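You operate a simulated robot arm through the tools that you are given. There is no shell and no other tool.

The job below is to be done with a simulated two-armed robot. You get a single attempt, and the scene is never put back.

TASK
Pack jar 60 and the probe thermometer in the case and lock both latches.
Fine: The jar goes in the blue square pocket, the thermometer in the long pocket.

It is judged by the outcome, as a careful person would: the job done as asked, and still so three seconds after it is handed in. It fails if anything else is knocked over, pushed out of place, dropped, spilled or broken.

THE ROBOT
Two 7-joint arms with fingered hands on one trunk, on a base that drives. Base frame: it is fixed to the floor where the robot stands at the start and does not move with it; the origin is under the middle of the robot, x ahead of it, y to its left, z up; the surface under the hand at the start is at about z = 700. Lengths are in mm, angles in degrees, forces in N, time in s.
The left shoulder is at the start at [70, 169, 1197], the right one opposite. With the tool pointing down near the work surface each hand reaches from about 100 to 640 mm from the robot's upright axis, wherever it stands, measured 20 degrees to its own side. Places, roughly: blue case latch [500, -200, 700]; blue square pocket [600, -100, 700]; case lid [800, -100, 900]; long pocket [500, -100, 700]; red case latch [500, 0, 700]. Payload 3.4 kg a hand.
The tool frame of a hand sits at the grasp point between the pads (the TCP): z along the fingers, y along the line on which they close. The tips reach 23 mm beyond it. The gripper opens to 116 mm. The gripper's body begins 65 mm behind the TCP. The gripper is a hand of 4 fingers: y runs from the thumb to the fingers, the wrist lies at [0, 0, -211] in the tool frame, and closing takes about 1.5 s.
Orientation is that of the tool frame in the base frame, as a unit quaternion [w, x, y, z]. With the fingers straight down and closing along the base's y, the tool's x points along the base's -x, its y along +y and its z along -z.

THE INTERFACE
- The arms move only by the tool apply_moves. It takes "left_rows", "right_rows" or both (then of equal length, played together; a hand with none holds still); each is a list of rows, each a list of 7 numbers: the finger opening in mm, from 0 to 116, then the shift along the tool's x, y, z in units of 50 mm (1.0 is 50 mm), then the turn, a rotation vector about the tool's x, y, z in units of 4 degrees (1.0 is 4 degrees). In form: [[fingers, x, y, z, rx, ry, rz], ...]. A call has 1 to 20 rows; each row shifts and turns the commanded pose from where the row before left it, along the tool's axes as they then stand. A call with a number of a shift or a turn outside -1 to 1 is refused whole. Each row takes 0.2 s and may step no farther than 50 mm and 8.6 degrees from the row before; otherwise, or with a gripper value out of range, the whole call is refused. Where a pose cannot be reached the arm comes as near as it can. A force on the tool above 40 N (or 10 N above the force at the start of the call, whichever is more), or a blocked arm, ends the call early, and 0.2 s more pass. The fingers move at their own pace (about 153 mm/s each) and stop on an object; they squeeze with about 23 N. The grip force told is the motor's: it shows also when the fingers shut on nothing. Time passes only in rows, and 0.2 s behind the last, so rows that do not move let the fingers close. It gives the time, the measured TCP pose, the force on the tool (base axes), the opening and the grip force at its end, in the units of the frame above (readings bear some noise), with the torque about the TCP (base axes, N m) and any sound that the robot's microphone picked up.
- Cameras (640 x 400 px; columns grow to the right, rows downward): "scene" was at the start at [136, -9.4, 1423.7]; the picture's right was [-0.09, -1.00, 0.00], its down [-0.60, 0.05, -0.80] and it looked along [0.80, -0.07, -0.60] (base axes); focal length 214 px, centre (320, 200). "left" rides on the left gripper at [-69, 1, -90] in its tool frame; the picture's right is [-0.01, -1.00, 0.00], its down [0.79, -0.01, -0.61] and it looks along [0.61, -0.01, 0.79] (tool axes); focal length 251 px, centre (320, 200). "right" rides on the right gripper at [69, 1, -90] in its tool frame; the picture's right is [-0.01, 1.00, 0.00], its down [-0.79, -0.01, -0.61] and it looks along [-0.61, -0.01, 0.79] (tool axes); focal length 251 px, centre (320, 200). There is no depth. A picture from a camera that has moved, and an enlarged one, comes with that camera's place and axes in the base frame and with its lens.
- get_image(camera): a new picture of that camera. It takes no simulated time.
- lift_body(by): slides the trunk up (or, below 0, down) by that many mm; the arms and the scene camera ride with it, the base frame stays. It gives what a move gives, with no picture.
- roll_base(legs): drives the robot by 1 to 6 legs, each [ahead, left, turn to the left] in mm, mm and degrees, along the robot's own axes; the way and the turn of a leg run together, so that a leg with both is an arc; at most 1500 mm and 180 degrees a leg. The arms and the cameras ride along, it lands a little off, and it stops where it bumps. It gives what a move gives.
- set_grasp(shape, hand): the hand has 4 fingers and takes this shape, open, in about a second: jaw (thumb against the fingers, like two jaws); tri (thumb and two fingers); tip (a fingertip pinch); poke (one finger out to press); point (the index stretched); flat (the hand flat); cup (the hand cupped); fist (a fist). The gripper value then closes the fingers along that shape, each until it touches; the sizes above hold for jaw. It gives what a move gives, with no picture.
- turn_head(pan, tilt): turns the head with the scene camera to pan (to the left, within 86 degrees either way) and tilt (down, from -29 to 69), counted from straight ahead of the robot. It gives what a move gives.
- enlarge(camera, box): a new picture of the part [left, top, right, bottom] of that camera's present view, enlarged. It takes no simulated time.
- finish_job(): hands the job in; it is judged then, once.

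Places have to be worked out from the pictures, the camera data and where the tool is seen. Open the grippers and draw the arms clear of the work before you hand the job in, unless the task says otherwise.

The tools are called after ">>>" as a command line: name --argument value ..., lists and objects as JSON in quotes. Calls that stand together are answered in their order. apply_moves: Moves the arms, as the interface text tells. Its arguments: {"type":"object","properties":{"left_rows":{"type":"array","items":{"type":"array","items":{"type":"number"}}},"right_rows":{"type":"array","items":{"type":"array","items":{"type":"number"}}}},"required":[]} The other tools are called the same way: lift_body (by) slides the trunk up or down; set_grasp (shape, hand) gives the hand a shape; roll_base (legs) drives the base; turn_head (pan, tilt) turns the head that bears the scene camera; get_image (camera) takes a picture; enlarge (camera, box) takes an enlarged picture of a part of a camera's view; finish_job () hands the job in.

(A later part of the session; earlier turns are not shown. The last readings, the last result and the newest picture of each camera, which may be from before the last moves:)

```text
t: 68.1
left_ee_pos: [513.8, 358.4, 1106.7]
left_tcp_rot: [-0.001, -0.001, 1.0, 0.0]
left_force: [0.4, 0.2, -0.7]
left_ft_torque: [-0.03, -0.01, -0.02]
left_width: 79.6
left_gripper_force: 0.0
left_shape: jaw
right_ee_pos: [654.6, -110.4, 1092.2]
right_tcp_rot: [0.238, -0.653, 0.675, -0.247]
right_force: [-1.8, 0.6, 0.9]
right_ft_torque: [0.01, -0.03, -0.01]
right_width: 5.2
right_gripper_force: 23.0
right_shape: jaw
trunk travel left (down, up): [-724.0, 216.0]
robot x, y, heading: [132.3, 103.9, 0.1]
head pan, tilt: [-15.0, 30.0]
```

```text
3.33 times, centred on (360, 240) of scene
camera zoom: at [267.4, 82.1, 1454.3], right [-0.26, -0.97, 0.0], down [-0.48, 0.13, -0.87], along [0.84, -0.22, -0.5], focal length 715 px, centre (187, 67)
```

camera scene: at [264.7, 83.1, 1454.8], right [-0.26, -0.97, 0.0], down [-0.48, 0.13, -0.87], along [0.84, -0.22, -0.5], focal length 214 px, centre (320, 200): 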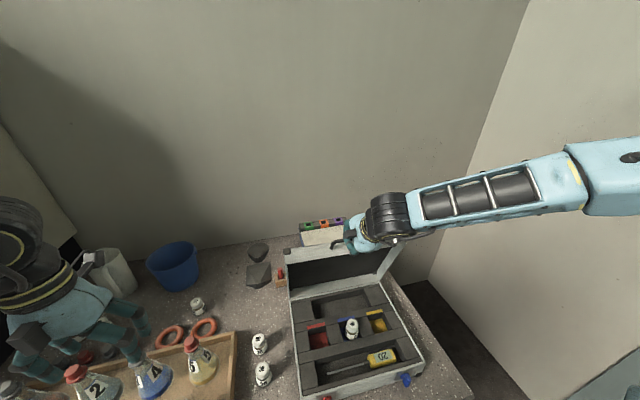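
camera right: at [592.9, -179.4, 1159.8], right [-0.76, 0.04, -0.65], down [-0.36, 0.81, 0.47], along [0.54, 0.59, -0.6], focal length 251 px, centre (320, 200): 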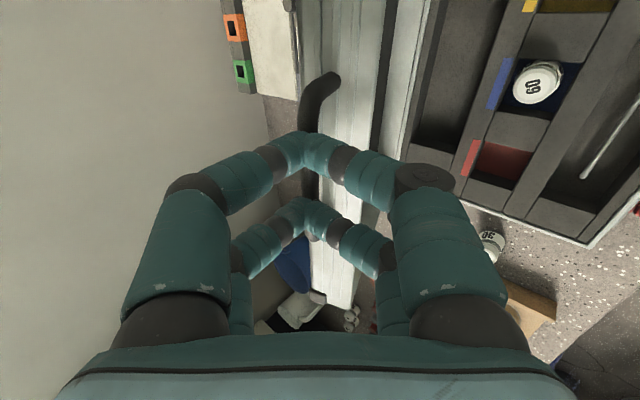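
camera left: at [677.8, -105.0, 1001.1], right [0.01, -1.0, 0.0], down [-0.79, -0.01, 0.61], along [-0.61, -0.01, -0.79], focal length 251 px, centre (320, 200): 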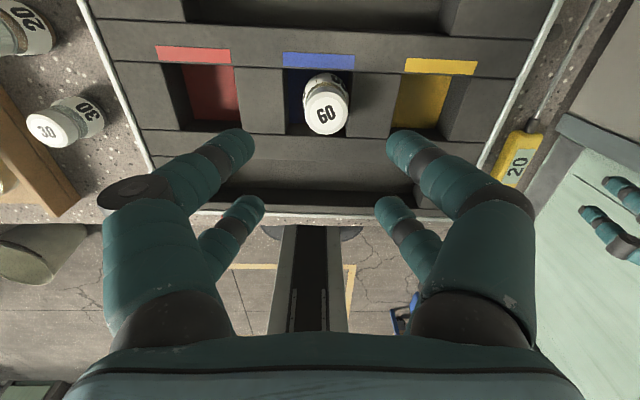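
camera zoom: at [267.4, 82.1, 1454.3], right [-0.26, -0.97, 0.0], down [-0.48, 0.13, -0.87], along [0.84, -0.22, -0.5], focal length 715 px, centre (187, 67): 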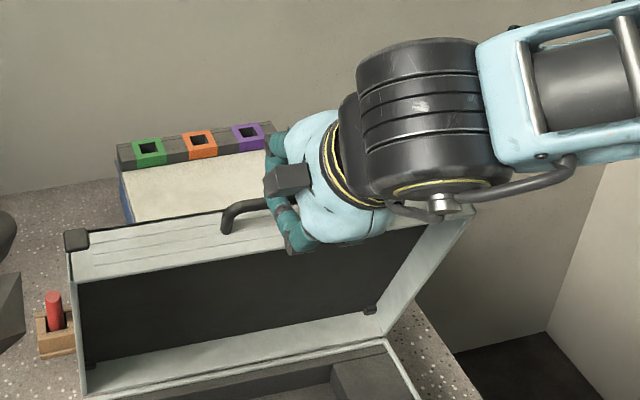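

The force dropped to zero and the lid stayed where it was, so the hinge has friction and holds the lid. I open the fingers and move ~18 mm deeper so the bar sits well between them.

>>> apply_moves --right_rows '[[34, 0, -0.06, 0, 0, 0, 0], [34, 0, 0, 0, 0, 0, 0], [34, 0, 0, 0.1, 0, 0, 0], [34, 0, 0, 0.1, 0, 0, 0], [34, 0, 0, 0, 0, 0, 0]]'

>>> get_image --camera "right"

```text
t: 69.3
left_ee_pos: [513.5, 358.6, 1105.4]
left_tcp_rot: [-0.001, -0.001, 1.0, 0.001]
left_force: [0.1, 0.0, 0.1]
left_ft_torque: [-0.01, -0.01, 0.0]
left_width: 79.9
left_gripper_force: 0.2
left_shape: jaw
right_ee_pos: [662.6, -111.5, 1086.1]
right_tcp_rot: [0.237, -0.653, 0.676, -0.246]
right_force: [-0.2, 0.2, 0.2]
right_ft_torque: [-0.02, 0.02, 0.04]
right_width: 33.8
right_gripper_force: 0.0
right_shape: jaw
trunk travel left (down, up): [-724.0, 216.0]
robot x, y, heading: [132.5, 105.0, 0.2]
head pan, tilt: [-15.0, 30.0]
```

```text
taken
camera right: at [600.7, -179.1, 1154.5], right [-0.77, 0.04, -0.64], down [-0.36, 0.81, 0.47], along [0.54, 0.59, -0.61], focal length 251 px, centre (320, 200)
```

right: 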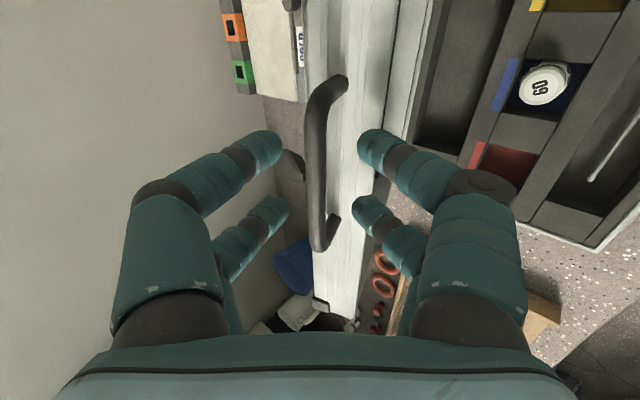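

The bar now lies well between the fingers (≈12 mm ahead of the TCP). I go 4 mm deeper and close.

>>> apply_moves --right_rows '[[34, 0, 0, 0.08, 0, 0, 0], [0, 0, 0, 0, 0, 0, 0], [0, 0, 0, 0, 0, 0, 0], [0, 0, 0, 0, 0, 0, 0], [0, 0, 0, 0, 0, 0, 0], [0, 0, 0, 0, 0, 0, 0]]'

>>> enlarge --camera "right" --box '[230, 50, 420, 270]'

```text
t: 70.7
left_ee_pos: [516.4, 358.0, 1104.3]
left_tcp_rot: [-0.001, -0.001, 1.0, -0.001]
left_force: [0.3, 0.6, -0.8]
left_ft_torque: [0.04, 0.03, 0.0]
left_width: 79.8
left_gripper_force: 0.1
left_shape: jaw
right_ee_pos: [667.4, -110.5, 1082.6]
right_tcp_rot: [0.237, -0.653, 0.676, -0.245]
right_force: [3.1, 2.2, 0.2]
right_ft_torque: [0.04, 0.07, -0.02]
right_width: 1.1
right_gripper_force: 22.5
right_shape: jaw
trunk travel left (down, up): [-724.0, 216.0]
robot x, y, heading: [134.2, 107.1, 0.0]
head pan, tilt: [-15.0, 30.0]
```

```text
1.82 times, centred on (325, 160) of right
camera zoom: at [606.4, -178.2, 1150.0], right [-0.77, 0.04, -0.64], down [-0.35, 0.81, 0.47], along [0.53, 0.59, -0.61], focal length 457 px, centre (311, 273)
```

zoom: 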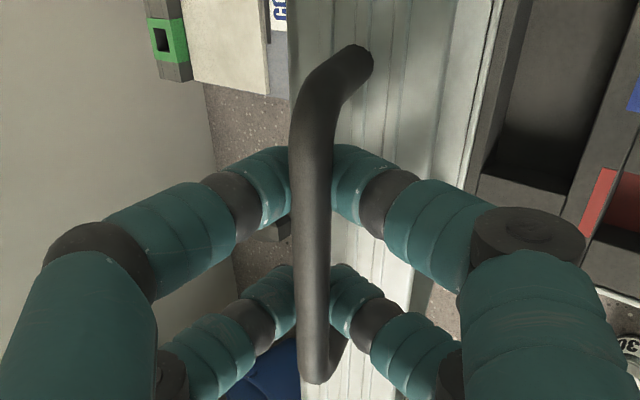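

Now the fingers are hooked around behind the bar – a secure cage. I continue the arc another 15°.

>>> apply_moves --right_rows '[[0, 0, 0.251, -0.104, 0, 0, 0], [0, 0, 0.251, -0.104, 0, 0, 0], [0, 0, 0.259, -0.082, 0, 0, 0], [0, 0, 0.259, -0.082, 0, 0, 0], [0, 0, 0.266, -0.059, 0, 0, 0], [0, 0, 0.266, -0.059, 0, 0, 0], [0, 0, 0, 0, 0, 0, 0]]'

>>> get_image --camera "right"

>>> get_image --camera "scene"

```text
t: 72.3
left_ee_pos: [515.7, 357.9, 1104.0]
left_tcp_rot: [-0.002, -0.002, 1.0, 0.0]
left_force: [0.1, 0.2, 0.2]
left_ft_torque: [-0.01, 0.0, -0.02]
left_width: 79.6
left_gripper_force: 0.0
left_shape: jaw
right_ee_pos: [592.0, -108.3, 1051.2]
right_tcp_rot: [0.236, -0.653, 0.676, -0.245]
right_force: [4.8, -0.9, 1.2]
right_ft_torque: [0.01, -0.05, -0.05]
right_width: 1.2
right_gripper_force: 23.3
right_shape: jaw
trunk travel left (down, up): [-724.0, 216.0]
robot x, y, heading: [133.6, 110.9, 0.0]
head pan, tilt: [-15.0, 30.0]
```

```text
taken
camera right: at [530.3, -175.7, 1118.0], right [-0.77, 0.04, -0.64], down [-0.35, 0.81, 0.47], along [0.53, 0.59, -0.61], focal length 251 px, centre (320, 200)
```

right: 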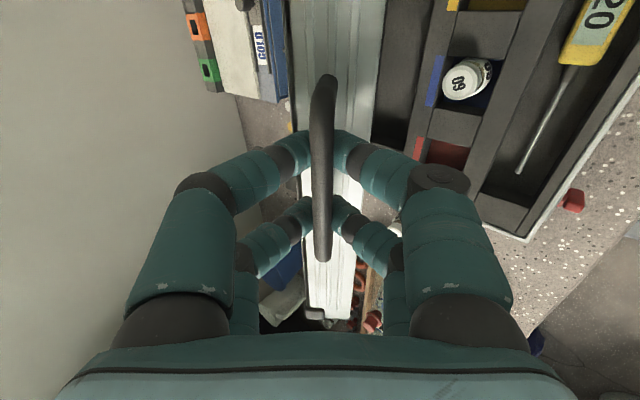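

```text
taken
camera scene: at [271.0, 81.5, 1453.9], right [-0.26, -0.97, 0.0], down [-0.49, 0.13, -0.86], along [0.84, -0.22, -0.5], focal length 214 px, centre (320, 200)
```

scene: 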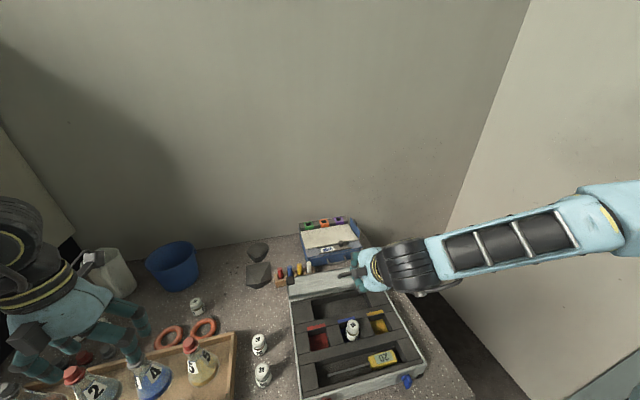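

The lid follows smoothly and the hinge still resists (≈5 N pull), so it won't slam. I continue another 20°.

>>> apply_moves --right_rows '[[0, 0, 0.27, -0.036, 0, 0, 0], [0, 0, 0.27, -0.036, 0, 0, 0], [0, 0, 0.272, -0.012, 0, 0, 0], [0, 0, 0.272, -0.012, 0, 0, 0], [0, 0, 0.272, 0.012, 0, 0, 0], [0, 0, 0.272, 0.012, 0, 0, 0], [0, 0, 0, 0, 0, 0, 0]]'

>>> get_image --camera "right"

>>> get_image --camera "scene"

```text
t: 73.9
left_ee_pos: [511.6, 358.5, 1107.0]
left_tcp_rot: [0.001, -0.002, 1.0, -0.002]
left_force: [0.4, 0.2, -1.0]
left_ft_torque: [0.02, 0.01, 0.01]
left_width: 79.5
left_gripper_force: 0.1
left_shape: jaw
right_ee_pos: [560.6, -100.5, 997.7]
right_tcp_rot: [0.237, -0.653, 0.676, -0.246]
right_force: [-7.0, 1.9, 5.6]
right_ft_torque: [0.0, -0.1, 0.02]
right_width: 0.6
right_gripper_force: 23.1
right_shape: jaw
right hand out of reach, approached as far as the arm can: row 3, 4, 5, 6
trunk travel left (down, up): [-724.0, 216.0]
robot x, y, heading: [129.0, 107.2, 0.0]
head pan, tilt: [-15.0, 30.0]
```

```text
taken
camera right: at [498.8, -168.7, 1064.5], right [-0.77, 0.04, -0.64], down [-0.36, 0.81, 0.47], along [0.54, 0.59, -0.61], focal length 251 px, centre (320, 200)
```

right: 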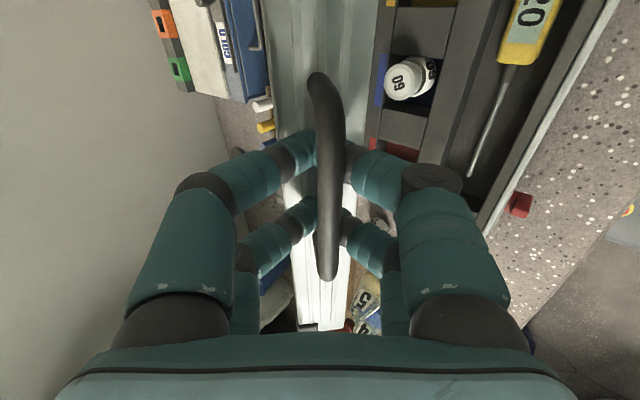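

```text
taken
camera scene: at [265.2, 83.4, 1454.4], right [-0.26, -0.97, 0.0], down [-0.48, 0.13, -0.87], along [0.84, -0.22, -0.5], focal length 214 px, centre (320, 200)
```

scene: 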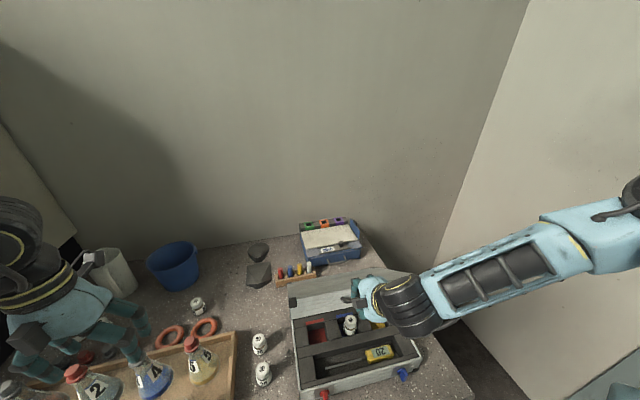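

The arm is at its inner reach limit, with the lid about 40° forward of vertical and the bar still caged. I open the fingers slightly to test whether the lid stays put here or would fall (it would only drop onto the lower fingers).

>>> apply_moves --right_rows '[[26, 0, 0, 0, 0, 0, 0], [26, 0, 0, 0, 0, 0, 0], [26, 0, 0, 0, 0, 0, 0], [26, 0, 0, 0, 0, 0, 0]]'

>>> get_image --camera "right"

>>> enlarge --camera "scene" --box '[270, 230, 450, 400]'

```text
t: 74.9
left_ee_pos: [511.5, 358.1, 1108.3]
left_tcp_rot: [0.001, -0.001, 1.0, 0.0]
left_force: [-0.6, -1.0, 0.5]
left_ft_torque: [0.01, 0.0, 0.04]
left_width: 79.7
left_gripper_force: 0.0
left_shape: jaw
right_ee_pos: [560.3, -101.8, 997.2]
right_tcp_rot: [0.238, -0.652, 0.676, -0.247]
right_force: [-7.2, -0.4, 6.6]
right_ft_torque: [-0.08, -0.18, -0.06]
right_width: 25.4
right_gripper_force: 0.0
right_shape: jaw
trunk travel left (down, up): [-724.0, 216.0]
robot x, y, heading: [131.6, 108.2, 0.1]
head pan, tilt: [-15.0, 30.0]
```

```text
taken
camera right: at [498.2, -169.4, 1065.0], right [-0.76, 0.04, -0.64], down [-0.36, 0.81, 0.47], along [0.54, 0.59, -0.61], focal length 251 px, centre (320, 200)
```

right: 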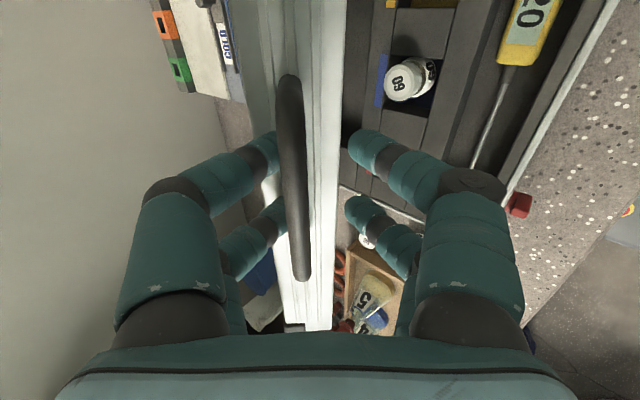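

```text
2.35 times, centred on (360, 315) of scene
camera zoom: at [264.5, 82.7, 1454.7], right [-0.26, -0.97, 0.0], down [-0.48, 0.13, -0.87], along [0.84, -0.22, -0.5], focal length 505 px, centre (226, -71)
```

zoom: 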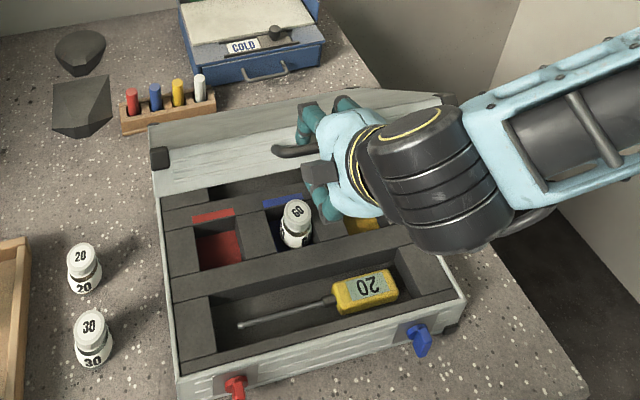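

The lid stayed up; the ~10 N is the fingertips pressing on the lid's edge. I back the hand off 15 mm along its axis to relieve that, keeping the bar between the fingers.

>>> apply_moves --right_rows '[[26, 0, -0.1, -0.1, 0, 0, 0], [26, 0, 0, -0.2, 0, 0, 0], [26, 0, 0, 0, 0, 0, 0], [26, 0, 0, 0, 0, 0, 0]]'

>>> get_image --camera "right"

```text
t: 75.9
left_ee_pos: [514.0, 357.5, 1105.6]
left_tcp_rot: [-0.001, -0.001, 1.0, 0.0]
left_force: [-0.1, 0.1, -0.2]
left_ft_torque: [0.01, -0.02, 0.0]
left_width: 79.8
left_gripper_force: 0.1
left_shape: jaw
right_ee_pos: [566.2, -102.0, 1010.5]
right_tcp_rot: [0.237, -0.653, 0.676, -0.245]
right_force: [0.1, -1.1, -2.6]
right_ft_torque: [0.0, -0.07, 0.04]
right_width: 26.1
right_gripper_force: 0.1
right_shape: jaw
right hand out of reach, approached as far as the arm can: row 2
trunk travel left (down, up): [-724.0, 216.0]
robot x, y, heading: [132.1, 109.4, 0.5]
head pan, tilt: [-15.0, 30.0]
```

```text
taken
camera right: at [503.9, -168.4, 1078.2], right [-0.77, 0.04, -0.64], down [-0.35, 0.81, 0.47], along [0.54, 0.59, -0.61], focal length 251 px, centre (320, 200)
```

right: 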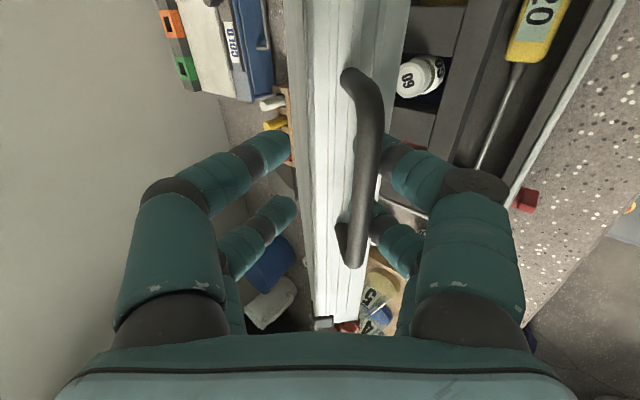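

The lid now rests gently on the lower fingers, so gravity slightly beats hinge friction and I can lower it supported by the hand. I back the base 40 mm; the lower fingers retreat and the lid follows down with the bar still caged.

>>> roll_base --legs '[[-35, 0, 0]]'

>>> get_image --camera "right"

>>> get_image --camera "scene"

```text
t: 76.8
left_ee_pos: [482.7, 357.5, 1104.7]
left_tcp_rot: [-0.003, 0.0, 1.0, -0.001]
left_force: [-0.3, -0.1, -0.6]
left_ft_torque: [0.02, 0.05, -0.02]
left_width: 79.5
left_gripper_force: 0.1
left_shape: jaw
right_ee_pos: [534.9, -101.4, 1009.1]
right_tcp_rot: [0.236, -0.653, 0.677, -0.244]
right_force: [0.0, 1.0, -0.6]
right_ft_torque: [-0.02, 0.03, -0.02]
right_width: 26.1
right_gripper_force: 0.0
right_shape: jaw
trunk travel left (down, up): [-724.0, 216.0]
robot x, y, heading: [96.2, 103.0, 0.1]
head pan, tilt: [-15.0, 30.0]
```

```text
taken
camera right: at [473.4, -168.2, 1076.5], right [-0.77, 0.04, -0.64], down [-0.35, 0.81, 0.47], along [0.53, 0.59, -0.61], focal length 251 px, centre (320, 200)
```

right: 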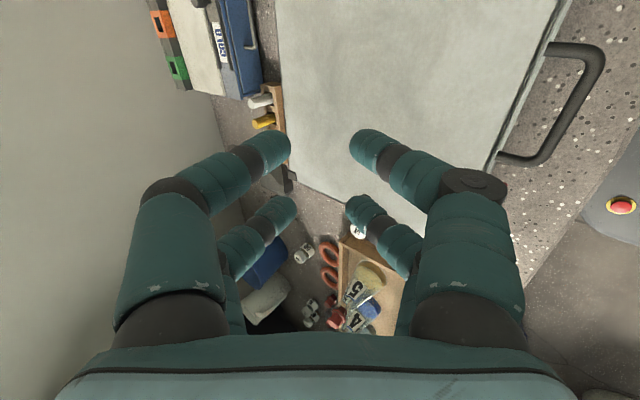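

```text
taken
camera scene: at [239.3, 82.0, 1453.6], right [-0.26, -0.97, 0.0], down [-0.49, 0.13, -0.86], along [0.83, -0.22, -0.5], focal length 214 px, centre (320, 200)
```

scene: 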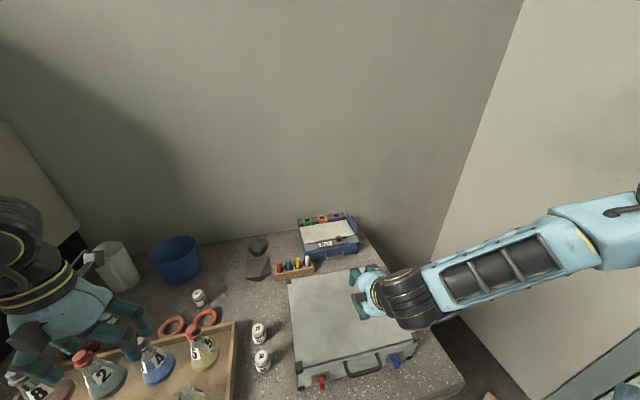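

The bar slipped free and the lid came down on its own. I check that it is fully closed and nothing around it was disturbed.

>>> enlarge --camera "scene" --box '[270, 240, 440, 400]'

>>> turn_head --pan -10 --tilt 45

>>> get_image --camera "scene"

>>> enlarge --camera "scene" --box '[270, 180, 430, 340]'

```text
2.50 times, centred on (355, 320) of scene
camera zoom: at [239.3, 82.0, 1453.6], right [-0.26, -0.97, 0.0], down [-0.49, 0.13, -0.86], along [0.83, -0.22, -0.5], focal length 536 px, centre (232, -100)
```

zoom: 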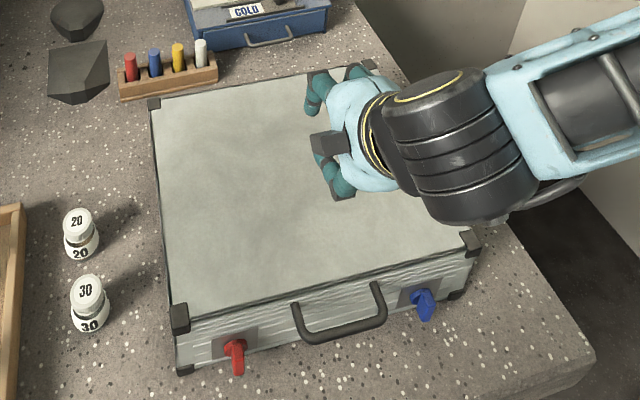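

```text
t: 77.5
left_ee_pos: [478.5, 358.1, 1106.5]
left_tcp_rot: [0.0, -0.001, 1.0, 0.001]
left_force: [-0.2, 0.2, 0.6]
left_ft_torque: [0.0, 0.05, -0.01]
left_width: 79.7
left_gripper_force: 0.0
left_shape: jaw
right_ee_pos: [530.0, -100.9, 1012.3]
right_tcp_rot: [0.237, -0.652, 0.676, -0.246]
right_force: [0.6, 0.6, -1.3]
right_ft_torque: [-0.01, -0.02, 0.0]
right_width: 26.0
right_gripper_force: 0.1
right_shape: jaw
trunk travel left (down, up): [-724.0, 216.0]
robot x, y, heading: [97.6, 104.1, 0.2]
head pan, tilt: [-10.0, 45.0]
```

```text
taken
camera scene: at [224.2, 91.3, 1431.9], right [-0.17, -0.98, 0.0], down [-0.7, 0.12, -0.71], along [0.7, -0.12, -0.71], focal length 214 px, centre (320, 200)
```

scene: 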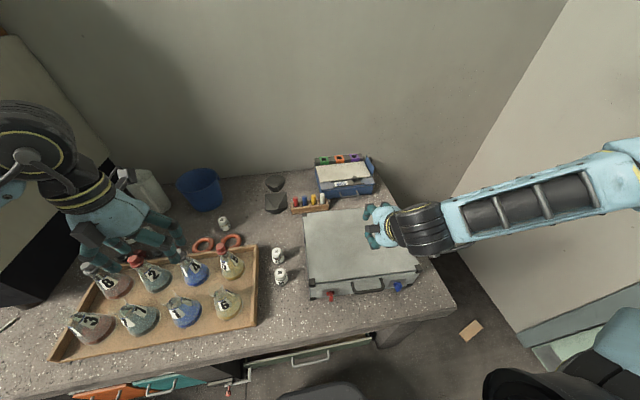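

```text
2.50 times, centred on (350, 260) of scene
camera zoom: at [224.2, 91.3, 1431.9], right [-0.17, -0.98, 0.0], down [-0.7, 0.12, -0.71], along [0.7, -0.12, -0.71], focal length 536 px, centre (245, 50)
```

zoom: 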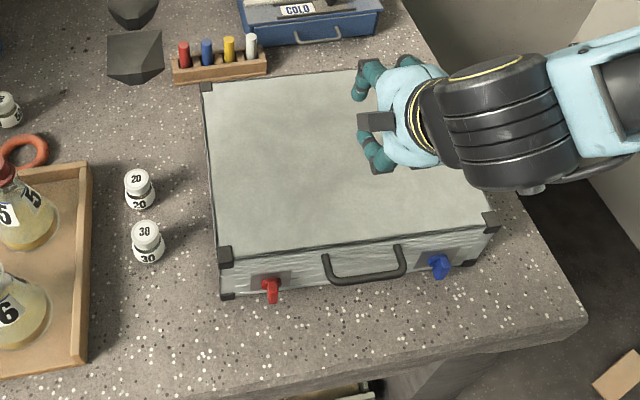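

The lid is closed and everything around it stands as before. Next come the latches: I drive back 170 mm so the hands clear the table, then view the front face.

>>> roll_base --legs '[[-170, 0, 0]]'

>>> get_image --camera "scene"

>>> get_image --camera "right"

```text
t: 79.0
left_ee_pos: [311.4, 357.5, 1104.9]
left_tcp_rot: [-0.002, -0.002, 1.0, 0.0]
left_force: [-0.4, 0.2, 0.8]
left_ft_torque: [0.0, 0.01, -0.03]
left_width: 79.5
left_gripper_force: 0.1
left_shape: jaw
right_ee_pos: [363.6, -100.3, 1008.4]
right_tcp_rot: [0.237, -0.654, 0.676, -0.245]
right_force: [-0.3, -1.2, 0.3]
right_ft_torque: [0.02, 0.04, 0.05]
right_width: 25.7
right_gripper_force: 0.0
right_shape: jaw
trunk travel left (down, up): [-724.0, 216.0]
robot x, y, heading: [-72.3, 104.7, 0.1]
head pan, tilt: [-10.0, 45.0]
```

```text
taken
camera scene: at [59.2, 91.3, 1431.4], right [-0.17, -0.99, 0.0], down [-0.7, 0.12, -0.71], along [0.7, -0.12, -0.71], focal length 214 px, centre (320, 200)
```

scene: 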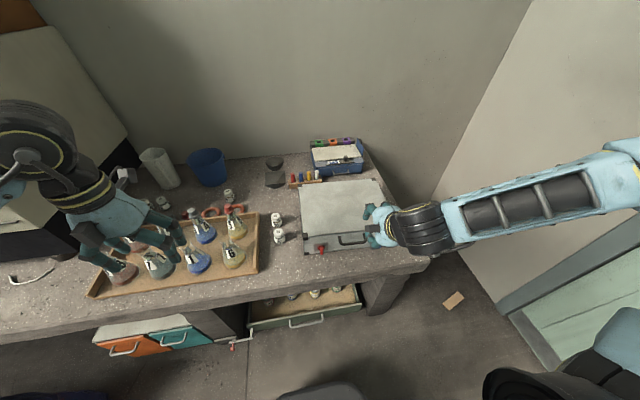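

```text
taken
camera right: at [302.1, -168.0, 1077.7], right [-0.77, 0.04, -0.64], down [-0.36, 0.81, 0.47], along [0.53, 0.59, -0.61], focal length 251 px, centre (320, 200)
```

right: 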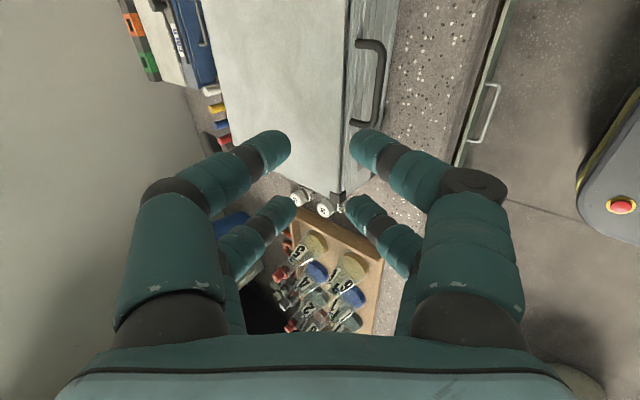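

The arms are clear of the table. I zoom onto both latches from the head camera.

>>> enlarge --camera "scene" --box '[295, 225, 385, 265]'

>>> turn_head --pan -15 --tilt 45

>>> apply_moves --right_rows '[[40, 0.9, 0, 0, 0, 0, 0], [40, 0.9, 0, 0, 0, 0, 0], [40, 0.9, 0, 0, 0, 0, 0], [40, 0.9, 0, 0, 0, 0, 0]]'

>>> get_image --camera "scene"

```text
7.11 times, centred on (340, 245) of scene
camera zoom: at [59.2, 91.3, 1431.4], right [-0.17, -0.99, 0.0], down [-0.7, 0.12, -0.71], along [0.7, -0.12, -0.71], focal length 1525 px, centre (178, -120)
```

zoom: 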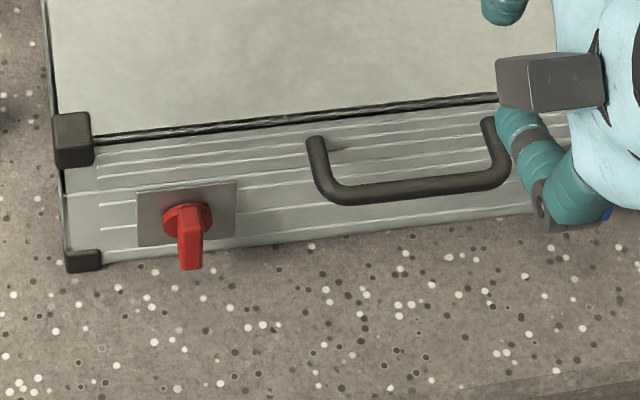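

```text
t: 79.7
left_ee_pos: [309.5, 357.8, 1106.4]
left_tcp_rot: [-0.001, -0.002, 1.0, 0.001]
left_force: [-1.1, -0.4, 0.2]
left_ft_torque: [0.01, 0.03, -0.01]
left_width: 79.3
left_gripper_force: 0.1
left_shape: jaw
right_ee_pos: [361.9, -101.0, 1012.1]
right_tcp_rot: [0.237, -0.653, 0.676, -0.246]
right_force: [0.3, -0.3, 0.4]
right_ft_torque: [0.02, 0.04, 0.0]
right_width: 25.7
right_gripper_force: 0.0
right_shape: jaw
trunk travel left (down, up): [-724.0, 216.0]
robot x, y, heading: [-72.6, 106.1, -0.1]
head pan, tilt: [-15.0, 45.0]
```

```text
t: 80.7
left_ee_pos: [309.2, 356.9, 1105.8]
left_tcp_rot: [-0.002, -0.001, 1.0, 0.0]
left_force: [-0.4, 0.1, -0.1]
left_ft_torque: [0.02, -0.03, 0.04]
left_width: 79.5
left_gripper_force: 0.1
left_shape: jaw
right_ee_pos: [360.5, -284.9, 1007.5]
right_tcp_rot: [0.238, -0.653, 0.676, -0.245]
right_force: [0.0, -0.2, 0.5]
right_ft_torque: [0.0, 0.0, 0.02]
right_width: 40.0
right_gripper_force: 0.0
right_shape: jaw
right hand out of reach, approached as far as the arm can: row 1
trunk travel left (down, up): [-724.0, 216.0]
robot x, y, heading: [-73.3, 104.8, 0.3]
head pan, tilt: [-15.0, 45.0]
```

```text
taken
camera scene: at [55.1, 83.6, 1431.7], right [-0.26, -0.97, 0.0], down [-0.68, 0.18, -0.71], along [0.68, -0.18, -0.71], focal length 214 px, centre (320, 200)
```

scene: 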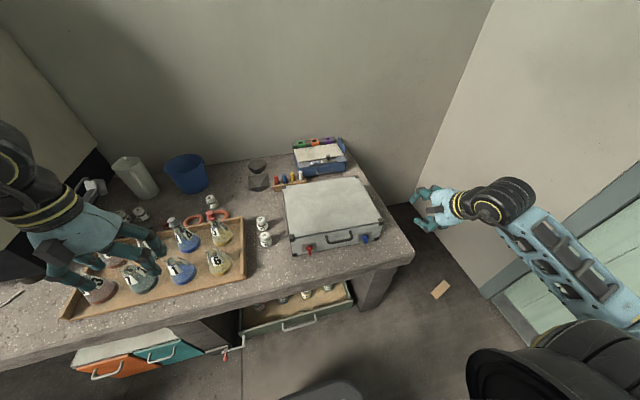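

Each latch is a small pointer lever hanging down on a disc on the case body (red y≈13, blue y≈−213, axis z≈730). I'll use the right hand: first turn it back to neutral roll.

>>> apply_moves --right_rows '[[40, 0, 0, 0, -1, 0, 0], [40, 0, 0, 0, -1, 0, 0], [40, 0, 0, 0, -1, 0, 0], [40, 0, 0, 0, -1, 0, 0], [40, 0, 0, 0, -1, 0, 0], [40, 0, 0, 0, -1, 0, 0], [40, 0, 0, 0, -1, 0, 0], [40, 0, 0, 0, -1, 0, 0], [40, 0, 0, 0, -1, 0, 0], [40, 0, 0, 0, -1, 0, 0], [40, 0, 0, 0, 0, 0, 1], [40, 0, 0, 0, 0, 0, 1], [40, 0, 0, 0, 0, 0, 1], [40, 0, 0, 0, 0, 0, 1], [40, 0, 0, 0, 0, 0, 1], [40, 0, 0, 0, 0, 0, 1], [40, 0, 0, 0, 0, 0, 1], [40, 0, 0, 0, 0, 0, 1], [40, 0, 0, 0, 0, 0, 1], [40, 0, 0, 0, 0, 0, 1]]'

>>> apply_moves --right_rows '[[40, 0, 0, 0, 0, 0, 1], [40, 0, 0, 0, 0, 0, 1], [40, 0, 0, 0, 0, 0, 1], [40, 0, 0, 0, 0, 0, 1], [40, 0, 0, 0, 0, 0, 1], [40, 0, 0, 0, 0, 0, 1], [40, 0, 0, 0, 0, 0, 1], [40, 0, 0, 0, 0, 0, 1], [40, 0, 0, 0, 0, 0, 1], [40, 0, 0, 0, 0, 0, 1], [40, 0, 0, 0, 0, 0, 1], [40, 0, 0, 0, 0, 0, 1], [40, 0, 0, 0, 0, 0, 0]]'

>>> get_image --camera "scene"

```text
t: 84.9
left_ee_pos: [309.4, 357.4, 1105.5]
left_tcp_rot: [-0.001, -0.002, 1.0, 0.0]
left_force: [-0.3, 0.5, -0.1]
left_ft_torque: [0.02, 0.0, -0.01]
left_width: 79.5
left_gripper_force: 0.1
left_shape: jaw
right_ee_pos: [360.8, -280.5, 1010.4]
right_tcp_rot: [-0.002, -0.405, 0.914, 0.0]
right_force: [-0.6, -0.1, -0.2]
right_ft_torque: [0.05, 0.01, 0.0]
right_width: 40.0
right_gripper_force: 0.0
right_shape: jaw
trunk travel left (down, up): [-724.0, 216.0]
robot x, y, heading: [-74.3, 106.7, -0.0]
head pan, tilt: [-15.0, 45.0]
```

```text
t: 87.7
left_ee_pos: [309.3, 357.5, 1106.6]
left_tcp_rot: [-0.001, -0.002, 1.0, 0.0]
left_force: [-0.2, 0.3, 0.6]
left_ft_torque: [0.02, -0.02, 0.01]
left_width: 79.4
left_gripper_force: 0.1
left_shape: jaw
right_ee_pos: [359.3, -280.8, 1009.5]
right_tcp_rot: [-0.002, 0.0, 1.0, 0.0]
right_force: [-0.7, -0.2, -0.1]
right_ft_torque: [0.0, -0.02, -0.03]
right_width: 39.9
right_gripper_force: 0.0
right_shape: jaw
trunk travel left (down, up): [-724.0, 216.0]
robot x, y, heading: [-70.6, 106.1, 0.3]
head pan, tilt: [-15.0, 45.0]
```

```text
taken
camera scene: at [55.4, 84.2, 1431.7], right [-0.26, -0.97, 0.0], down [-0.68, 0.18, -0.71], along [0.68, -0.18, -0.71], focal length 214 px, centre (320, 200)
```

scene: 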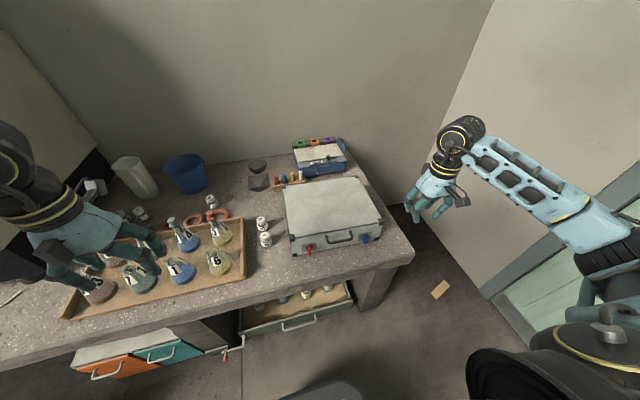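

Neutral roll restored. I pitch the right hand forward 40° and lower the trunk 150 mm so its camera can look at the case front.

>>> apply_moves --right_rows '[[40, 0, 0, 0, 0, -1, 0], [40, 0, 0, 0, 0, -1, 0], [40, 0, 0, 0, 0, -1, 0], [40, 0, 0, 0, 0, -1, 0], [40, 0, 0, 0, 0, -1, 0], [40, 0, 0, 0, 0, -1, 0], [40, 0, 0, 0, 0, -1, 0], [40, 0, 0, 0, 0, -1, 0], [40, 0, 0, 0, 0, -1, 0], [40, 0, 0, 0, 0, -1, 0], [40, 0, 0, 0, 0, 0, 0]]'

>>> lift_body --by -150

>>> get_image --camera "right"

>>> get_image --camera "scene"

```text
t: 90.1
left_ee_pos: [311.1, 358.3, 1106.1]
left_tcp_rot: [0.0, -0.002, 1.0, 0.0]
left_force: [0.5, 0.0, 0.3]
left_ft_torque: [0.0, 0.03, -0.01]
left_width: 79.7
left_gripper_force: 0.1
left_shape: jaw
right_ee_pos: [359.4, -280.5, 1011.3]
right_tcp_rot: [0.341, -0.001, 0.94, 0.0]
right_force: [-0.2, 0.2, 0.3]
right_ft_torque: [0.01, 0.02, -0.01]
right_width: 39.7
right_gripper_force: 0.2
right_shape: jaw
trunk travel left (down, up): [-724.0, 216.0]
robot x, y, heading: [-73.1, 105.9, -0.1]
head pan, tilt: [-15.0, 45.0]
```

```text
t: 91.8
left_ee_pos: [309.7, 358.2, 955.8]
left_tcp_rot: [0.0, -0.002, 1.0, 0.0]
left_force: [-0.5, -1.3, -0.9]
left_ft_torque: [-0.01, 0.0, 0.0]
left_width: 79.7
left_gripper_force: 0.0
left_shape: jaw
right_ee_pos: [358.4, -281.0, 860.9]
right_tcp_rot: [0.341, 0.0, 0.94, 0.001]
right_force: [0.1, -0.8, -0.3]
right_ft_torque: [-0.01, 0.0, 0.0]
right_width: 40.0
right_gripper_force: 0.0
right_shape: jaw
trunk travel left (down, up): [-574.0, 366.0]
robot x, y, heading: [-70.7, 106.6, 0.2]
head pan, tilt: [-15.0, 45.0]
```

```text
taken
camera right: at [248.2, -281.0, 884.7], right [0.01, 1.0, 0.01], down [0.22, -0.01, 0.98], along [0.98, -0.01, -0.22], focal length 251 px, centre (320, 200)
```

right: 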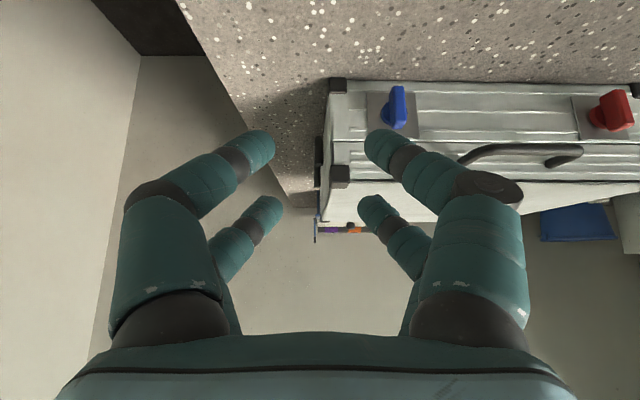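

```text
taken
camera scene: at [55.2, 84.3, 1281.8], right [-0.26, -0.97, 0.0], down [-0.68, 0.18, -0.71], along [0.68, -0.18, -0.71], focal length 214 px, centre (320, 200)
```

scene: 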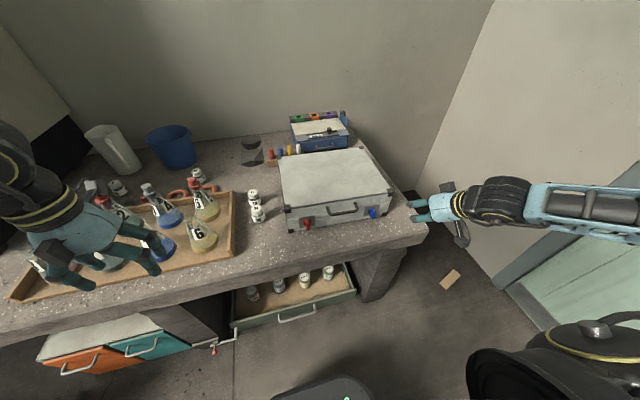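

Now I have a frontal (upside-down) view of the case front. I enlarge the latches.

>>> enlarge --camera "right" --box '[350, 70, 450, 150]'

>>> enlarge --camera "right" --box '[560, 70, 640, 150]'

>>> enlarge --camera "scene" --box '[275, 190, 405, 240]'

```text
5.00 times, centred on (400, 110) of right
camera zoom: at [248.2, -281.0, 884.7], right [0.01, 1.0, 0.01], down [0.22, -0.01, 0.98], along [0.98, -0.01, -0.22], focal length 1257 px, centre (-80, 650)
```

zoom: 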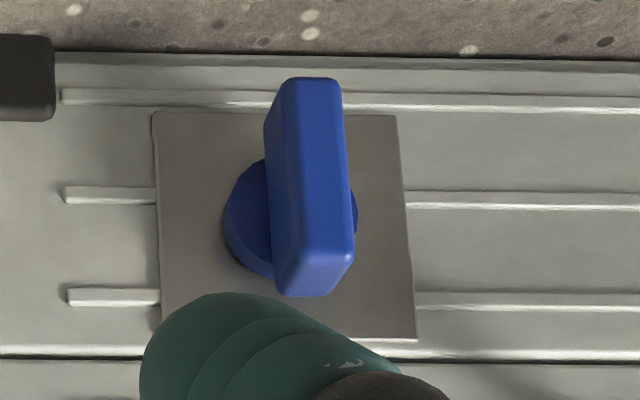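

```text
5.00 times, centred on (600, 110) of right
camera zoom: at [248.2, -281.0, 884.7], right [0.01, 1.0, 0.01], down [0.22, -0.01, 0.98], along [0.98, -0.01, -0.22], focal length 1257 px, centre (-1080, 650)
```

zoom: 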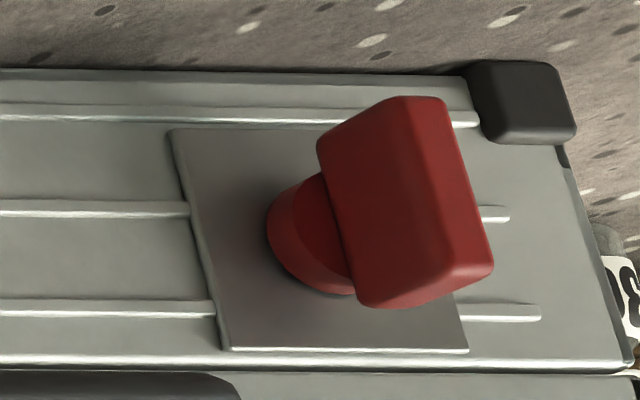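

```text
4.92 times, centred on (340, 215) of scene
camera zoom: at [55.2, 84.3, 1281.8], right [-0.26, -0.97, 0.0], down [-0.68, 0.18, -0.71], along [0.68, -0.18, -0.71], focal length 1056 px, centre (222, 126)
```

zoom: 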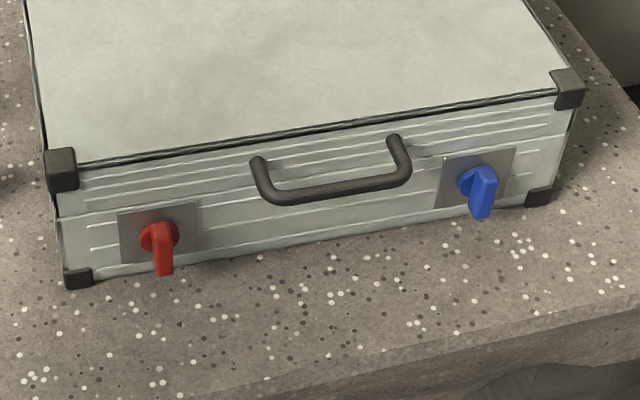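

Both knobs are symmetric wing bars (≈31 mm long, ~12 thick) standing vertical on their discs; blue axis ≈(y −210, z 748). I'll turn them by pushing the upper wing with one finger, so I set the right hand to "poke" and look at the finger.

>>> set_grasp --hand "right" --shape "poke"

>>> get_image --camera "right"

>>> enlarge --camera "scene" --box '[380, 160, 500, 260]'

```text
t: 92.7
left_ee_pos: [310.5, 359.5, 956.1]
left_tcp_rot: [0.0, -0.002, 1.0, 0.0]
left_force: [0.0, -0.1, -0.6]
left_ft_torque: [-0.01, -0.01, 0.01]
left_width: 79.6
left_gripper_force: 0.0
left_shape: jaw
right_ee_pos: [359.7, -279.5, 860.3]
right_tcp_rot: [0.341, -0.001, 0.94, 0.001]
right_force: [0.2, 0.8, -0.4]
right_ft_torque: [-0.02, -0.02, 0.0]
right_width: 0.0
right_gripper_force: 0.0
right_shape: poke
trunk travel left (down, up): [-574.0, 366.0]
robot x, y, heading: [-73.9, 106.0, 0.2]
head pan, tilt: [-15.0, 45.0]
```

```text
taken
camera right: at [248.3, -281.0, 884.6], right [0.01, 1.0, 0.01], down [0.22, -0.01, 0.98], along [0.98, -0.01, -0.22], focal length 251 px, centre (320, 200)
```

right: 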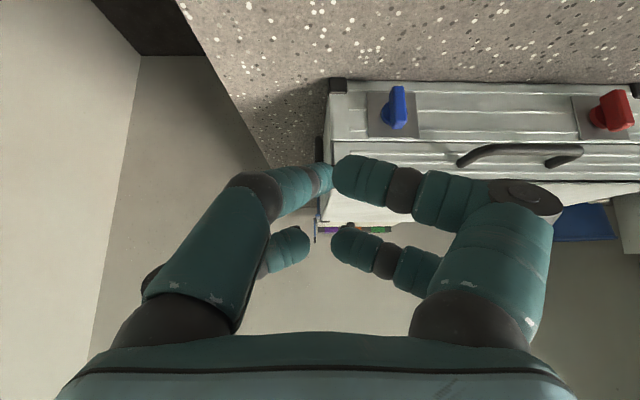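

```text
4.00 times, centred on (440, 210) of scene
camera zoom: at [55.4, 84.2, 1281.7], right [-0.26, -0.97, 0.0], down [-0.68, 0.18, -0.71], along [0.68, -0.18, -0.71], focal length 858 px, centre (-160, 160)
```

zoom: 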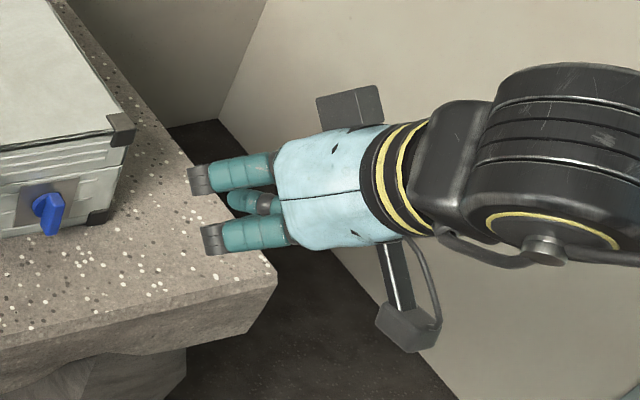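

The poke shape keeps the fingers rather bunched. I try "point" (index stretched) instead.

>>> set_grasp --hand "right" --shape "point"

>>> get_image --camera "right"

>>> enlarge --camera "scene" --box '[380, 160, 500, 260]'

```text
t: 93.6
left_ee_pos: [309.5, 358.8, 957.0]
left_tcp_rot: [-0.001, -0.002, 1.0, -0.001]
left_force: [-0.1, -0.3, -0.7]
left_ft_torque: [0.01, -0.02, 0.02]
left_width: 79.7
left_gripper_force: 0.0
left_shape: jaw
right_ee_pos: [359.1, -281.1, 860.6]
right_tcp_rot: [0.341, -0.001, 0.94, 0.0]
right_force: [0.0, 1.0, -0.3]
right_ft_torque: [-0.04, -0.01, 0.0]
right_width: 0.0
right_gripper_force: 0.1
right_shape: point
trunk travel left (down, up): [-574.0, 366.0]
robot x, y, heading: [-70.9, 107.6, 0.1]
head pan, tilt: [-15.0, 45.0]
```

```text
taken
camera right: at [248.3, -281.0, 884.6], right [0.01, 1.0, 0.01], down [0.22, -0.01, 0.98], along [0.98, -0.01, -0.22], focal length 251 px, centre (320, 200)
```

right: 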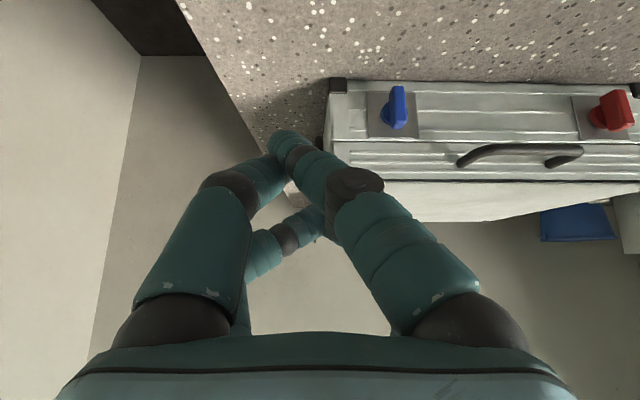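

```text
4.00 times, centred on (440, 210) of scene
camera zoom: at [55.4, 84.2, 1281.7], right [-0.26, -0.97, 0.0], down [-0.68, 0.18, -0.71], along [0.68, -0.18, -0.71], focal length 858 px, centre (-160, 160)
```

zoom: 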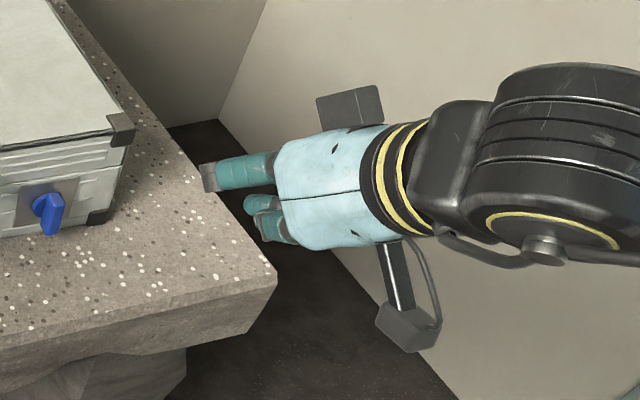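

Neither single-finger shape is clean. I'll use the well-known jaw shape with the fingers closed and the hand pointing straight down, pushing the upper wing sideways.

>>> set_grasp --hand "right" --shape "jaw"

>>> apply_moves --right_rows '[[40, 0, 0, 0, 0, 1, 0], [20, 0, 0, 0, 0, 1, 0], [0, 0, 0, 0, 0, 1, 0], [0, 0, 0, 0, 0, 1, 0], [0, 0, 0, 0, 0, 1, 0], [0, 0, 0, 0, 0, 1, 0], [0, 0, 0, 0, 0, 1, 0], [0, 0, 0, 0, 0, 1, 0], [0, 0, 0, 0, 0, 1, 0], [0, 0, 0, 0, 0, 1, 0], [0, 0, 0, 0, 0, 0, 0]]'

>>> get_image --camera "right"

>>> get_image --camera "scene"

```text
t: 94.5
left_ee_pos: [309.9, 357.6, 956.8]
left_tcp_rot: [-0.001, -0.002, 1.0, 0.0]
left_force: [-0.3, -0.5, 0.7]
left_ft_torque: [0.04, 0.01, 0.03]
left_width: 79.6
left_gripper_force: 0.1
left_shape: jaw
right_ee_pos: [359.5, -280.9, 861.2]
right_tcp_rot: [0.342, -0.001, 0.94, 0.001]
right_force: [0.2, -0.1, -0.6]
right_ft_torque: [-0.01, -0.02, -0.02]
right_width: 116.1
right_gripper_force: 0.1
right_shape: jaw
trunk travel left (down, up): [-574.0, 366.0]
robot x, y, heading: [-72.0, 106.0, 0.0]
head pan, tilt: [-15.0, 45.0]
```

```text
t: 96.9
left_ee_pos: [308.9, 358.6, 955.8]
left_tcp_rot: [-0.001, -0.002, 1.0, 0.0]
left_force: [0.8, 0.4, 0.4]
left_ft_torque: [-0.01, -0.01, -0.02]
left_width: 79.6
left_gripper_force: 0.0
left_shape: jaw
right_ee_pos: [359.9, -282.1, 861.8]
right_tcp_rot: [0.0, 0.0, 1.0, 0.0]
right_force: [0.0, 0.2, -0.5]
right_ft_torque: [0.02, -0.03, 0.0]
right_width: 0.0
right_gripper_force: 23.1
right_shape: jaw
trunk travel left (down, up): [-574.0, 366.0]
robot x, y, heading: [-74.4, 104.6, 0.0]
head pan, tilt: [-15.0, 45.0]
```

```text
taken
camera right: at [289.7, -281.7, 949.8], right [0.01, 1.0, 0.0], down [0.8, -0.01, 0.6], along [0.6, -0.01, -0.8], focal length 251 px, centre (320, 200)
```

right: 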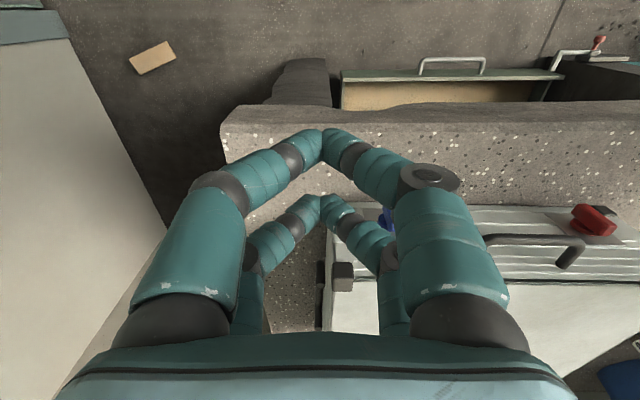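

```text
taken
camera scene: at [55.1, 84.2, 1281.7], right [-0.26, -0.97, 0.0], down [-0.68, 0.18, -0.71], along [0.68, -0.18, -0.71], focal length 214 px, centre (320, 200)
```

scene: 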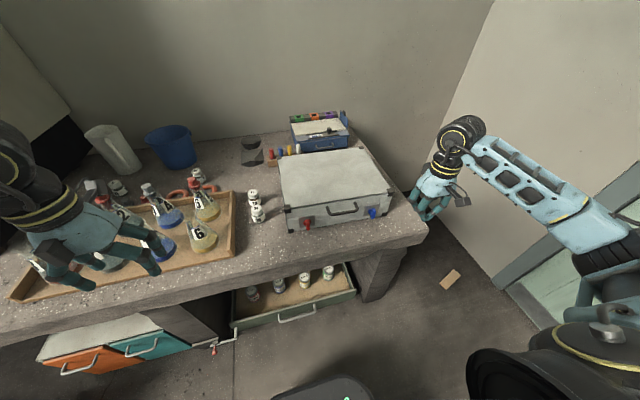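

Fingers are closed to a slim tip. I bring them near the blue knob's outer side, still above it, and look.

>>> apply_moves --right_rows '[[0, -0.54, 0.28, 0.413, 0, 0, 0], [0, -0.54, 0.28, 0.413, 0, 0, 0], [0, -0.54, 0.28, 0.413, 0, 0, 0], [0, 0, 0, 0, 0, 0, 0]]'

>>> get_image --camera "right"

>>> enlarge --camera "scene" --box '[330, 150, 430, 240]'

```text
t: 97.9
left_ee_pos: [308.5, 358.2, 957.6]
left_tcp_rot: [0.0, -0.002, 1.0, 0.001]
left_force: [0.0, 0.3, 0.1]
left_ft_torque: [0.01, -0.02, 0.02]
left_width: 79.5
left_gripper_force: 0.0
left_shape: jaw
right_ee_pos: [440.9, -238.5, 798.2]
right_tcp_rot: [-0.001, 0.001, 1.0, 0.001]
right_force: [-0.5, 0.6, 0.5]
right_ft_torque: [-0.02, 0.0, 0.0]
right_width: 0.0
right_gripper_force: 22.6
right_shape: jaw
trunk travel left (down, up): [-574.0, 366.0]
robot x, y, heading: [-72.5, 104.7, 0.1]
head pan, tilt: [-15.0, 45.0]
```

```text
taken
camera right: at [371.0, -238.5, 887.5], right [0.01, 1.0, 0.0], down [0.8, -0.01, 0.61], along [0.61, -0.01, -0.8], focal length 251 px, centre (320, 200)
```

right: 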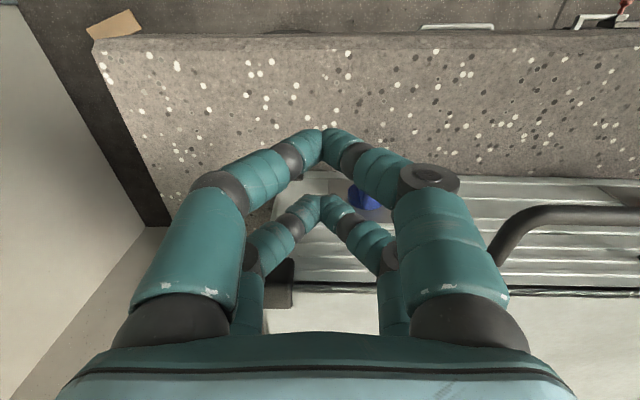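

```text
4.44 times, centred on (380, 195) of scene
camera zoom: at [54.7, 84.0, 1281.8], right [-0.26, -0.97, 0.0], down [-0.68, 0.18, -0.71], along [0.68, -0.18, -0.71], focal length 953 px, centre (53, 222)
```

zoom: 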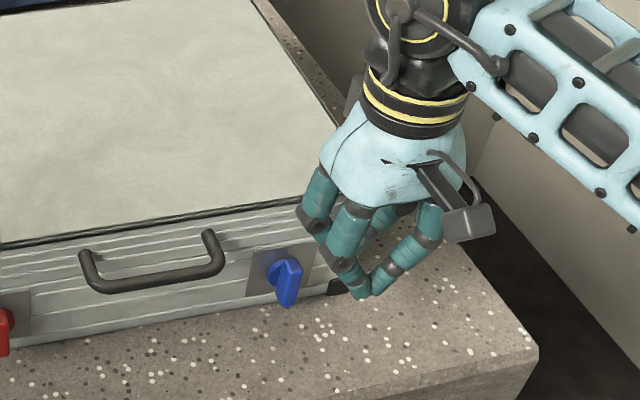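

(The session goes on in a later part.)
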